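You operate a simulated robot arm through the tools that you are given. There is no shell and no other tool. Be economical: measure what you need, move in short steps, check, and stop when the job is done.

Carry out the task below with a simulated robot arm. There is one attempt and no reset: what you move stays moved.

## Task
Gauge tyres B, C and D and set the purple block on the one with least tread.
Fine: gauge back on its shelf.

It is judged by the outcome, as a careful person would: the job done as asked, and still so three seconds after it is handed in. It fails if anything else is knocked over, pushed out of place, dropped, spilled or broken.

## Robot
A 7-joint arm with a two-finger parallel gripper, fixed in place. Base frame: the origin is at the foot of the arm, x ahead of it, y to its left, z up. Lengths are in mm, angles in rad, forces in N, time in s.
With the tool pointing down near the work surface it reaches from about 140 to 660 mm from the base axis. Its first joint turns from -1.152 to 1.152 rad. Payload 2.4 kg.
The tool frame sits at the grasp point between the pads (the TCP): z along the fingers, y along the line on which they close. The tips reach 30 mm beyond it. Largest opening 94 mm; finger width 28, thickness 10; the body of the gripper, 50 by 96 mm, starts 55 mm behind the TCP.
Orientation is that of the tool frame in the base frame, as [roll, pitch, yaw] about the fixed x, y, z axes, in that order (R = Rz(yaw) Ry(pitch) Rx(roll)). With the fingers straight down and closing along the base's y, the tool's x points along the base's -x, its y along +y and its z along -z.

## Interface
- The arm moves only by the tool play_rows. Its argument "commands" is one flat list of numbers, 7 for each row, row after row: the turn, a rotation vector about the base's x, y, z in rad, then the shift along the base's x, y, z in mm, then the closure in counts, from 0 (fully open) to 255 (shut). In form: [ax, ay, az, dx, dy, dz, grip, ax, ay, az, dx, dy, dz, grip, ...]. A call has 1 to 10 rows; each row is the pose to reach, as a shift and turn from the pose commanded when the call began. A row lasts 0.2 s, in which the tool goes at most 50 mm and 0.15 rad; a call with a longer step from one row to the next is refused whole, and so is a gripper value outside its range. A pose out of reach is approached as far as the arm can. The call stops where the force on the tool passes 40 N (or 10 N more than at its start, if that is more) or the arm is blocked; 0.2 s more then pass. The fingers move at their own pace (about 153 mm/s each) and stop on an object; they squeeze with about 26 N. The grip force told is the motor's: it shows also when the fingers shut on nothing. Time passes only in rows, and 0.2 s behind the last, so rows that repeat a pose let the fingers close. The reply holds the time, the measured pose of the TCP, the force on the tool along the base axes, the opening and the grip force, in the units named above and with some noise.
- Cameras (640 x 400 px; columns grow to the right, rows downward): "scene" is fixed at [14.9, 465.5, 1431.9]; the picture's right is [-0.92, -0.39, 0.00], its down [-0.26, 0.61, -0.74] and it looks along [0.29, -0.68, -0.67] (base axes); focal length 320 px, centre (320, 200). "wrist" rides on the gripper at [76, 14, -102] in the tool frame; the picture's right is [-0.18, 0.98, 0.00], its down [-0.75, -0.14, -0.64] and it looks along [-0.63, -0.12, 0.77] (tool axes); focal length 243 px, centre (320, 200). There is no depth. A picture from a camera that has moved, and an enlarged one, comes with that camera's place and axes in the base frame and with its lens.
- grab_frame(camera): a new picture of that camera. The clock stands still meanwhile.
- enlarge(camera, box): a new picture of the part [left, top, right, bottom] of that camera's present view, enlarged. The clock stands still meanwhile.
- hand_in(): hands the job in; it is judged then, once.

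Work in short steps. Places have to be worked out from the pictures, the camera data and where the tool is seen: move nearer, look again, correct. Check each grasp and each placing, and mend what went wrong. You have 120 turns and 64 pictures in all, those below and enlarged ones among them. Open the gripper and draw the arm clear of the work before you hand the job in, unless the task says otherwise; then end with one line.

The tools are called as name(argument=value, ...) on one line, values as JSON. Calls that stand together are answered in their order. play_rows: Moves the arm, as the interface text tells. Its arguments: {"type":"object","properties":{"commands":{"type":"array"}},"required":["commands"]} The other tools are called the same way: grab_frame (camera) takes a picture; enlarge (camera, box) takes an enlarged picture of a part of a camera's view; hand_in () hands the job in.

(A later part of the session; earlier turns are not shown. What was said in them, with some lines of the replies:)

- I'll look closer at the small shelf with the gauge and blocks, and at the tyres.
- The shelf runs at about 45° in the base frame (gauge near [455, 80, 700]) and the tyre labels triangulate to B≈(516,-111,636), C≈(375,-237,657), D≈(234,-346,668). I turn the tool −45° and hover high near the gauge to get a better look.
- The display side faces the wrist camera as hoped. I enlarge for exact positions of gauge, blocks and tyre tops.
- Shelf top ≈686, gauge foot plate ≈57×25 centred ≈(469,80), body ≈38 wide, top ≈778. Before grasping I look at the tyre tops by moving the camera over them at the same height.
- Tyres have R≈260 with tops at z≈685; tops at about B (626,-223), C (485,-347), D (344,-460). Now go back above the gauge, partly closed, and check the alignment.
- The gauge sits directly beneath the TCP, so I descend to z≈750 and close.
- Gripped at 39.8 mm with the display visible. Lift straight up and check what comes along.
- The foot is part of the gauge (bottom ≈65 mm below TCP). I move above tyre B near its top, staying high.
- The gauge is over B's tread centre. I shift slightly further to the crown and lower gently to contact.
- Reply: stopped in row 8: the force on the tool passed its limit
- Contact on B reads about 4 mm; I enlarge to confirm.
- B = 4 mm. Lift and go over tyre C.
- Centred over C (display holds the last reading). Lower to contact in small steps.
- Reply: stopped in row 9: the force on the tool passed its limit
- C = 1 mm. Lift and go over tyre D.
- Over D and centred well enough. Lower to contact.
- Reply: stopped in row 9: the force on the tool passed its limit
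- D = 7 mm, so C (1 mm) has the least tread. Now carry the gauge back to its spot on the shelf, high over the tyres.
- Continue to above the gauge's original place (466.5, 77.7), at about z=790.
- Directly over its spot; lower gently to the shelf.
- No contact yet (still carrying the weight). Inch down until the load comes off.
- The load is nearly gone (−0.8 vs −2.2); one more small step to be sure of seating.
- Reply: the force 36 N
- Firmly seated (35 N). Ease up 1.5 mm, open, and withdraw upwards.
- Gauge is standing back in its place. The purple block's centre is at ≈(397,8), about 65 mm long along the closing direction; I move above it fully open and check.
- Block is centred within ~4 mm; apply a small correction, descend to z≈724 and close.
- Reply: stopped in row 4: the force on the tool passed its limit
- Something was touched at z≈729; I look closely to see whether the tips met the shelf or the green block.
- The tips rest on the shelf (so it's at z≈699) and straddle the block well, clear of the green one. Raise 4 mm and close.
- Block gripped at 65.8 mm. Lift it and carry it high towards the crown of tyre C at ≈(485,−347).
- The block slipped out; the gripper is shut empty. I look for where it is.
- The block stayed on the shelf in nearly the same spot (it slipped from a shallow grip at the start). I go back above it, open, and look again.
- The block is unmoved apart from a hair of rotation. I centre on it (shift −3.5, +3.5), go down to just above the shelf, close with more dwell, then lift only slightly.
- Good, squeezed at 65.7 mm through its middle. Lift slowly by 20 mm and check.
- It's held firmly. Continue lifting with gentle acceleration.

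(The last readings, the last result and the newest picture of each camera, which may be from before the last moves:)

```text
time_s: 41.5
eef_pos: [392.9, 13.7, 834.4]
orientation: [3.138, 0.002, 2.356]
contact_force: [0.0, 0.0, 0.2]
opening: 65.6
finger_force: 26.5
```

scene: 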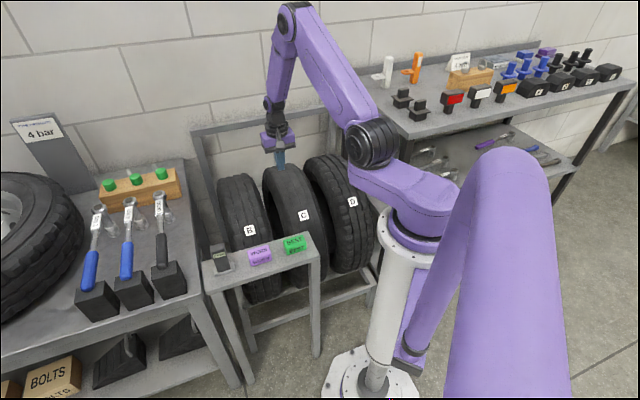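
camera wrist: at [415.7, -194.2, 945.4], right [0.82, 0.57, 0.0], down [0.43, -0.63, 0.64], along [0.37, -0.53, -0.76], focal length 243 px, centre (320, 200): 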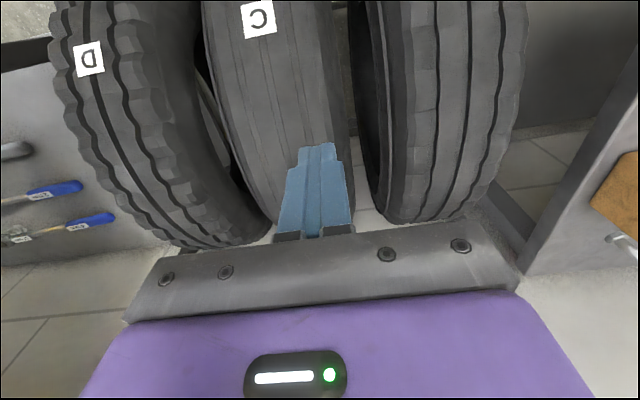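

Still held. Now carry across in gentle steps toward C's crown.

play_rows(commands=[0, 0, 0, 1, -5, 0, 255, 0, 0, 0, 4, -16, 0, 255, 0, 0, 0, 9, -34, 0, 255, 0, 0, 0, 15, -58, 0, 255, 0, 0, 0, 22, -84, 0, 255, 0, 0, 0, 29, -110, 0, 255, 0, 0, 0, 35, -134, 0, 255, 0, 0, 0, 40, -155, 0, 255, 0, 0, 0, 44, -170, 0, 255, 0, 0, 0, 46, -180, 0, 255])

play_rows(commands=[0, 0, 0, 1, -5, 0, 255, 0, 0, 0, 4, -16, 0, 255, 0, 0, 0, 9, -34, 0, 255, 0, 0, 0, 15, -58, 0, 255, 0, 0, 0, 22, -84, 0, 255, 0, 0, 0, 29, -110, 0, 255, 0, 0, 0, 35, -134, 0, 255, 0, 0, 0, 40, -155, 0, 255, 0, 0, 0, 44, -170, 0, 255, 0, 0, 0, 46, -180, 0, 255])

grab_frame(camera="wrist")

enlarge(camera="scene", box=[190, 90, 400, 222])

```text
time_s: 43.7
eef_pos: [438.9, -167.9, 835.8]
orientation: [3.141, 0.002, 2.356]
contact_force: [0.6, -0.1, -0.3]
opening: 65.7
finger_force: 26.0
```

```text
time_s: 45.9
eef_pos: [484.7, -347.2, 837.0]
orientation: [3.139, 0.004, 2.357]
contact_force: [0.0, -0.4, -1.9]
opening: 65.6
finger_force: 26.3
```

```text
20 pictures are left
camera wrist: at [441.2, -282.5, 938.4], right [0.82, 0.57, 0.0], down [0.43, -0.63, 0.64], along [0.37, -0.53, -0.76], focal length 243 px, centre (320, 200)
```

wrist: 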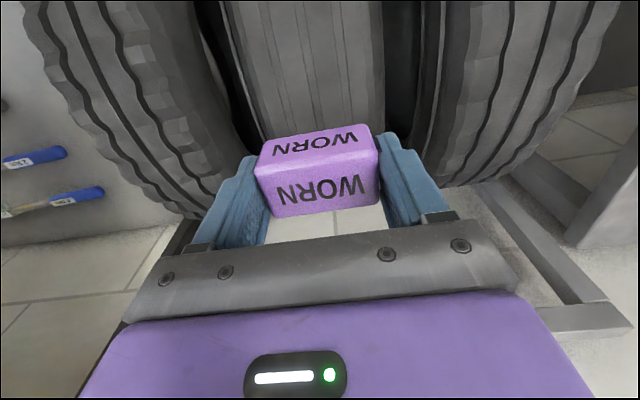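

```text
3.03 times, centred on (295, 156) of scene
camera zoom: at [14.9, 465.5, 1431.9], right [-0.92, -0.39, 0.0], down [-0.26, 0.61, -0.74], along [0.29, -0.68, -0.67], focal length 969 px, centre (396, 333)
```

zoom: 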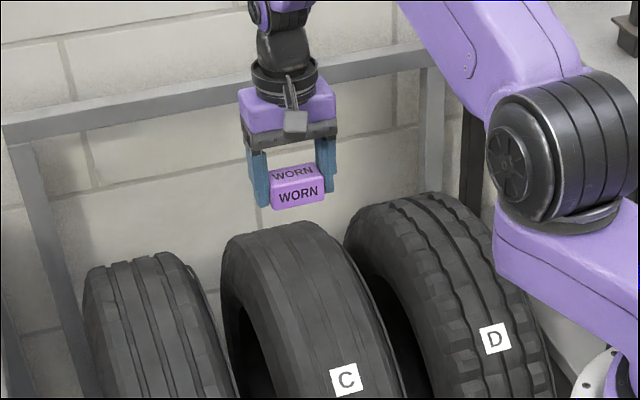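

The block is centred above C's tread crown. Lower gently: fast first part then slow.

play_rows(commands=[0, 0, 0, 0, 0, -5, 255, 0, 0, 0, 0, 0, -15, 255, 0, 0, 0, 0, 0, -30, 255, 0, 0, 0, 0, 0, -45, 255, 0, 0, 0, 0, 0, -60, 255, 0, 0, 0, 0, 0, -72, 255, 0, 0, 0, 0, 0, -80, 255, 0, 0, 0, 0, 0, -85, 255, 0, 0, 0, 0, 0, -88, 255])

grab_frame(camera="wrist")

enlarge(camera="scene", box=[220, 110, 380, 210])

```text
time_s: 47.9
eef_pos: [486.0, -346.7, 748.4]
orientation: [3.141, 0.004, 2.357]
contact_force: [0.6, 0.1, 0.1]
opening: 65.7
finger_force: 25.9
```

```text
18 pictures are left
camera wrist: at [441.4, -282.5, 849.3], right [0.83, 0.56, 0.0], down [0.43, -0.63, 0.65], along [0.37, -0.53, -0.76], focal length 243 px, centre (320, 200)
```

wrist: 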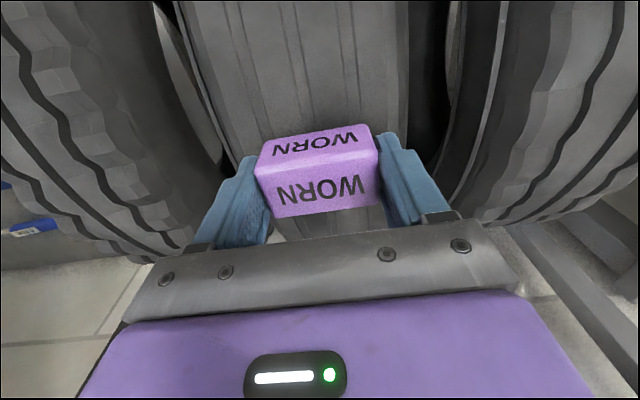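

```text
4.00 times, centred on (300, 160) of scene
camera zoom: at [14.9, 465.5, 1431.9], right [-0.92, -0.39, 0.0], down [-0.26, 0.61, -0.74], along [0.29, -0.68, -0.67], focal length 1279 px, centre (400, 360)
```

zoom: 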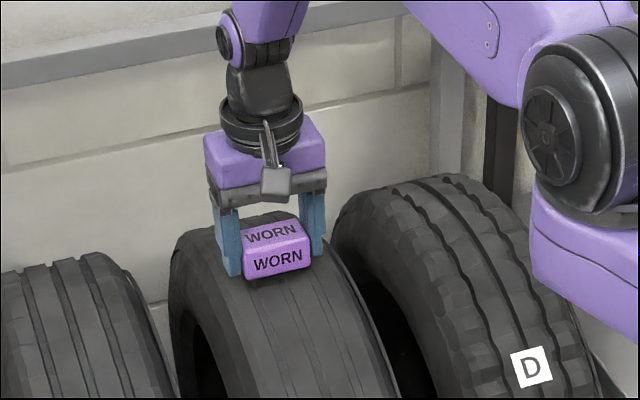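

Close above the tread, tyre visible behind the block. Nudge 4 mm toward the front and lower in 1.5 mm steps until contact.

play_rows(commands=[0, 0, 0, -2, 2, -2, 255, 0, 0, 0, -4, 4, -5, 255, 0, 0, 0, -4, 4, -7, 255, 0, 0, 0, -4, 4, -9, 255, 0, 0, 0, -4, 4, -10.5, 255, 0, 0, 0, -4, 4, -12, 255, 0, 0, 0, -4, 4, -13, 255, 0, 0, 0, -4, 4, -14, 255, 0, 0, 0, -4, 4, -14, 255])

```text
time_s: 49.9
eef_pos: [482.5, -342.3, 734.9]
orientation: [3.14, 0.004, 2.356]
contact_force: [0.9, -0.1, -1.2]
opening: 65.7
finger_force: 26.1
```

No contact yet at 734.9; continue in 1 mm steps.

play_rows(commands=[0, 0, 0, 0, 0, -1, 255, 0, 0, 0, 0, 0, -2, 255, 0, 0, 0, 0, 0, -3, 255, 0, 0, 0, 0, 0, -3, 255])

enlarge(camera="scene", box=[250, 140, 330, 190])

```text
time_s: 50.9
eef_pos: [480.3, -342.3, 732.5]
orientation: [3.138, 0.007, 2.357]
contact_force: [-6.2, 4.0, 24.1]
opening: 66.0
finger_force: 25.5
```

```text
8.00 times, centred on (290, 165) of scene
camera zoom: at [14.4, 465.9, 1431.7], right [-0.92, -0.39, 0.0], down [-0.26, 0.61, -0.74], along [0.29, -0.68, -0.67], focal length 2558 px, centre (560, 480)
```

zoom: 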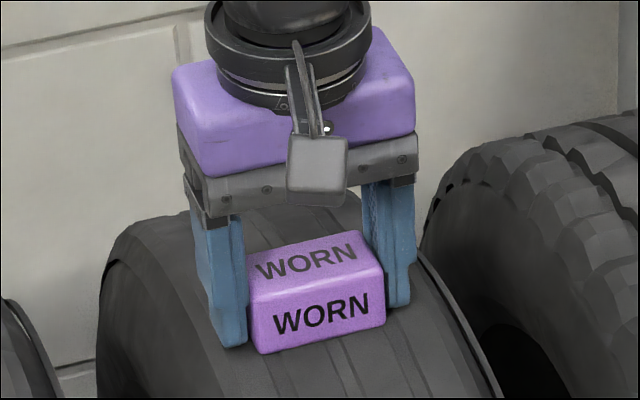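

Contact (24 N), block sits square on the tread. Ease 1 mm, then open without raising.

play_rows(commands=[0, 0, 0, 0, 0, 1.2, 255, 0, 0, 0, 0, 0, 1.2, 255, 0, 0, 0, 0, 0, 1.2, 40, 0, 0, 0, 0, 0, 1.2, 10, 0, 0, 0, 0, 0, 1.2, 10])

enlarge(camera="scene", box=[250, 140, 330, 190])

```text
time_s: 52.1
eef_pos: [480.3, -343.2, 734.2]
orientation: [3.141, 0.005, 2.358]
contact_force: [-0.1, 0.2, -0.1]
opening: 90.1
finger_force: 0.1
```

```text
8.00 times, centred on (290, 165) of scene
camera zoom: at [14.9, 465.5, 1431.9], right [-0.92, -0.39, 0.0], down [-0.26, 0.61, -0.74], along [0.29, -0.68, -0.67], focal length 2558 px, centre (560, 480)
```

zoom: 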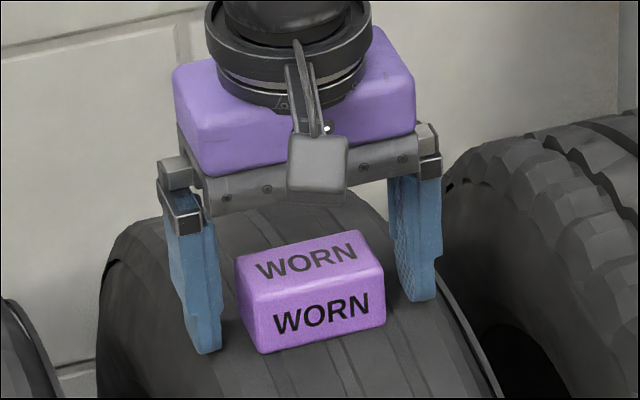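

The block rests stably between the open fingers. Withdraw straight up, slowly at first, then pull back clear.

play_rows(commands=[0, 0, 0, 0, 0, 8, 10, 0, 0, 0, 0, 0, 25, 10, 0, 0, 0, 0, 0, 60, 10, 0, 0, 0, 0, 0, 105, 10, 0, 0, 0, 0, 0, 150, 10, 0, 0, 0, 0, 30, 180, 0, 0, 0, 0, -10, 75, 200, 0, 0, 0, 0, -20, 120, 220, 0, 0, 0, 0, -30, 165, 230, 0, 0, 0, 0, -30, 165, 230, 0])

play_rows(commands=[0, 0, 0, 0, 0, 0, 0, 0, 0, 0, 0, 0, 0, 0, 0, 0, 0, 0, 0, 0, 0, 0, 0, 0, 0, 0, 0, 0, 0, 0, 0, 0, 0, 0, 0, 0, 0, 0, 0, 0, 0, 0, 0, 0, 0, 0, 0, 0, 0])

grab_frame(camera="scene")

enlarge(camera="scene", box=[190, 140, 400, 300])

```text
refused: row 7 steps farther than a row can; nothing moved
```

```text
time_s: 53.7
eef_pos: [483.1, -341.4, 732.5]
orientation: [3.139, 0.003, 2.356]
contact_force: [0.5, -0.3, 0.4]
opening: 94.1
finger_force: 0.0
```

```text
14 pictures are left
```

scene: 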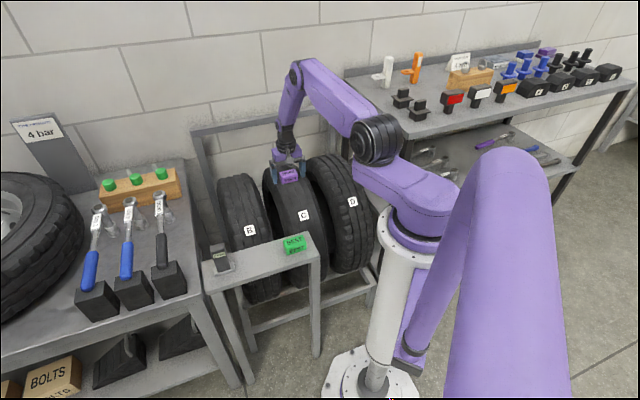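

```text
2.50 times, centred on (295, 220) of scene
camera zoom: at [14.9, 465.5, 1431.9], right [-0.92, -0.39, 0.0], down [-0.26, 0.61, -0.74], along [0.29, -0.68, -0.67], focal length 799 px, centre (382, 150)
```

zoom: 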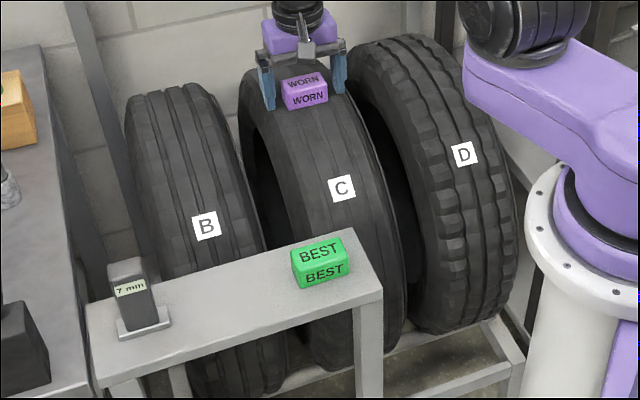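

The withdrawal was refused for a long step; the block has stayed put meanwhile. Repeat with shorter steps.

play_rows(commands=[0, 0, 0, 0, 0, 8, 0, 0, 0, 0, 0, 0, 25, 0, 0, 0, 0, 0, 0, 60, 0, 0, 0, 0, 0, 0, 100, 0, 0, 0, 0, 0, 0, 140, 0, 0, 0, 0, 0, 25, 170, 0, 0, 0, 0, -5, 65, 190, 0, 0, 0, 0, -10, 105, 205, 0, 0, 0, 0, -15, 145, 215, 0, 0, 0, 0, -15, 145, 215, 0])

play_rows(commands=[0, 0, 0, 0, 0, 0, 0, 0, 0, 0, 0, 0, 0, 0, 0, 0, 0, 0, 0, 0, 0, 0, 0, 0, 0, 0, 0, 0, 0, 0, 0, 0, 0, 0, 0, 0, 0, 0, 0, 0, 0, 0])

grab_frame(camera="scene")

enlarge(camera="scene", box=[190, 140, 400, 300])

```text
time_s: 55.9
eef_pos: [463.3, -197.5, 947.4]
orientation: [3.139, 0.003, 2.357]
contact_force: [0.5, -0.5, 0.2]
opening: 93.7
finger_force: 0.1
```

```text
time_s: 57.3
eef_pos: [462.9, -196.8, 946.4]
orientation: [3.141, 0.004, 2.357]
contact_force: [0.3, 0.2, 0.3]
opening: 93.8
finger_force: 0.0
```

```text
12 pictures are left
```

scene: 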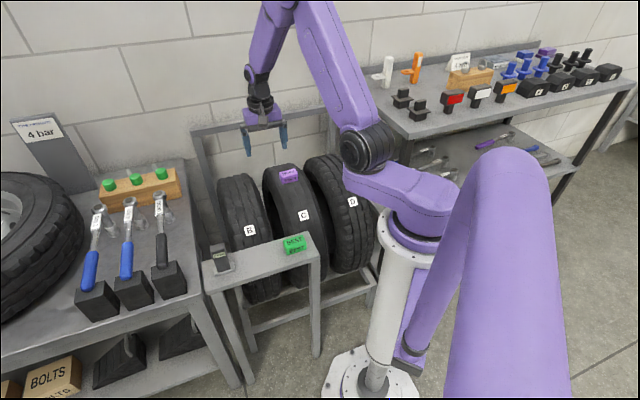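

```text
2.50 times, centred on (295, 220) of scene
camera zoom: at [14.9, 465.5, 1431.9], right [-0.92, -0.39, 0.0], down [-0.26, 0.61, -0.74], along [0.29, -0.68, -0.67], focal length 799 px, centre (382, 150)
```

zoom: 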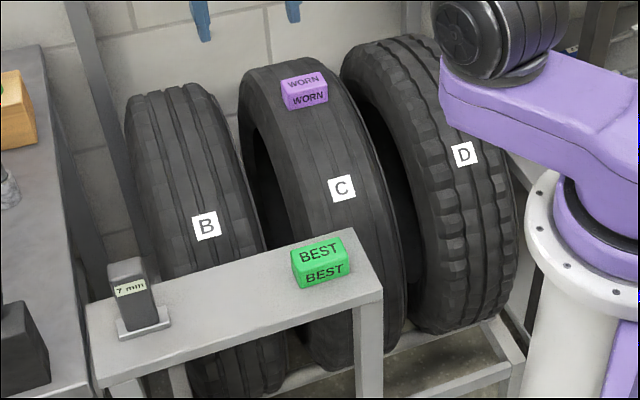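

The block rests steadily on tyre C, the gauge stands on its shelf, the green block is untouched, and the arm is open and clear. Handing in.

hand_in()

```text
The job is handed in.
```

I gauged all three tyres (B 4 mm, C 1 mm, D 7 mm), set the purple block on tyre C, which has the least tread, and put the gauge back on its shelf; on the first try the purple block slipped from the grip but stayed on its shelf.
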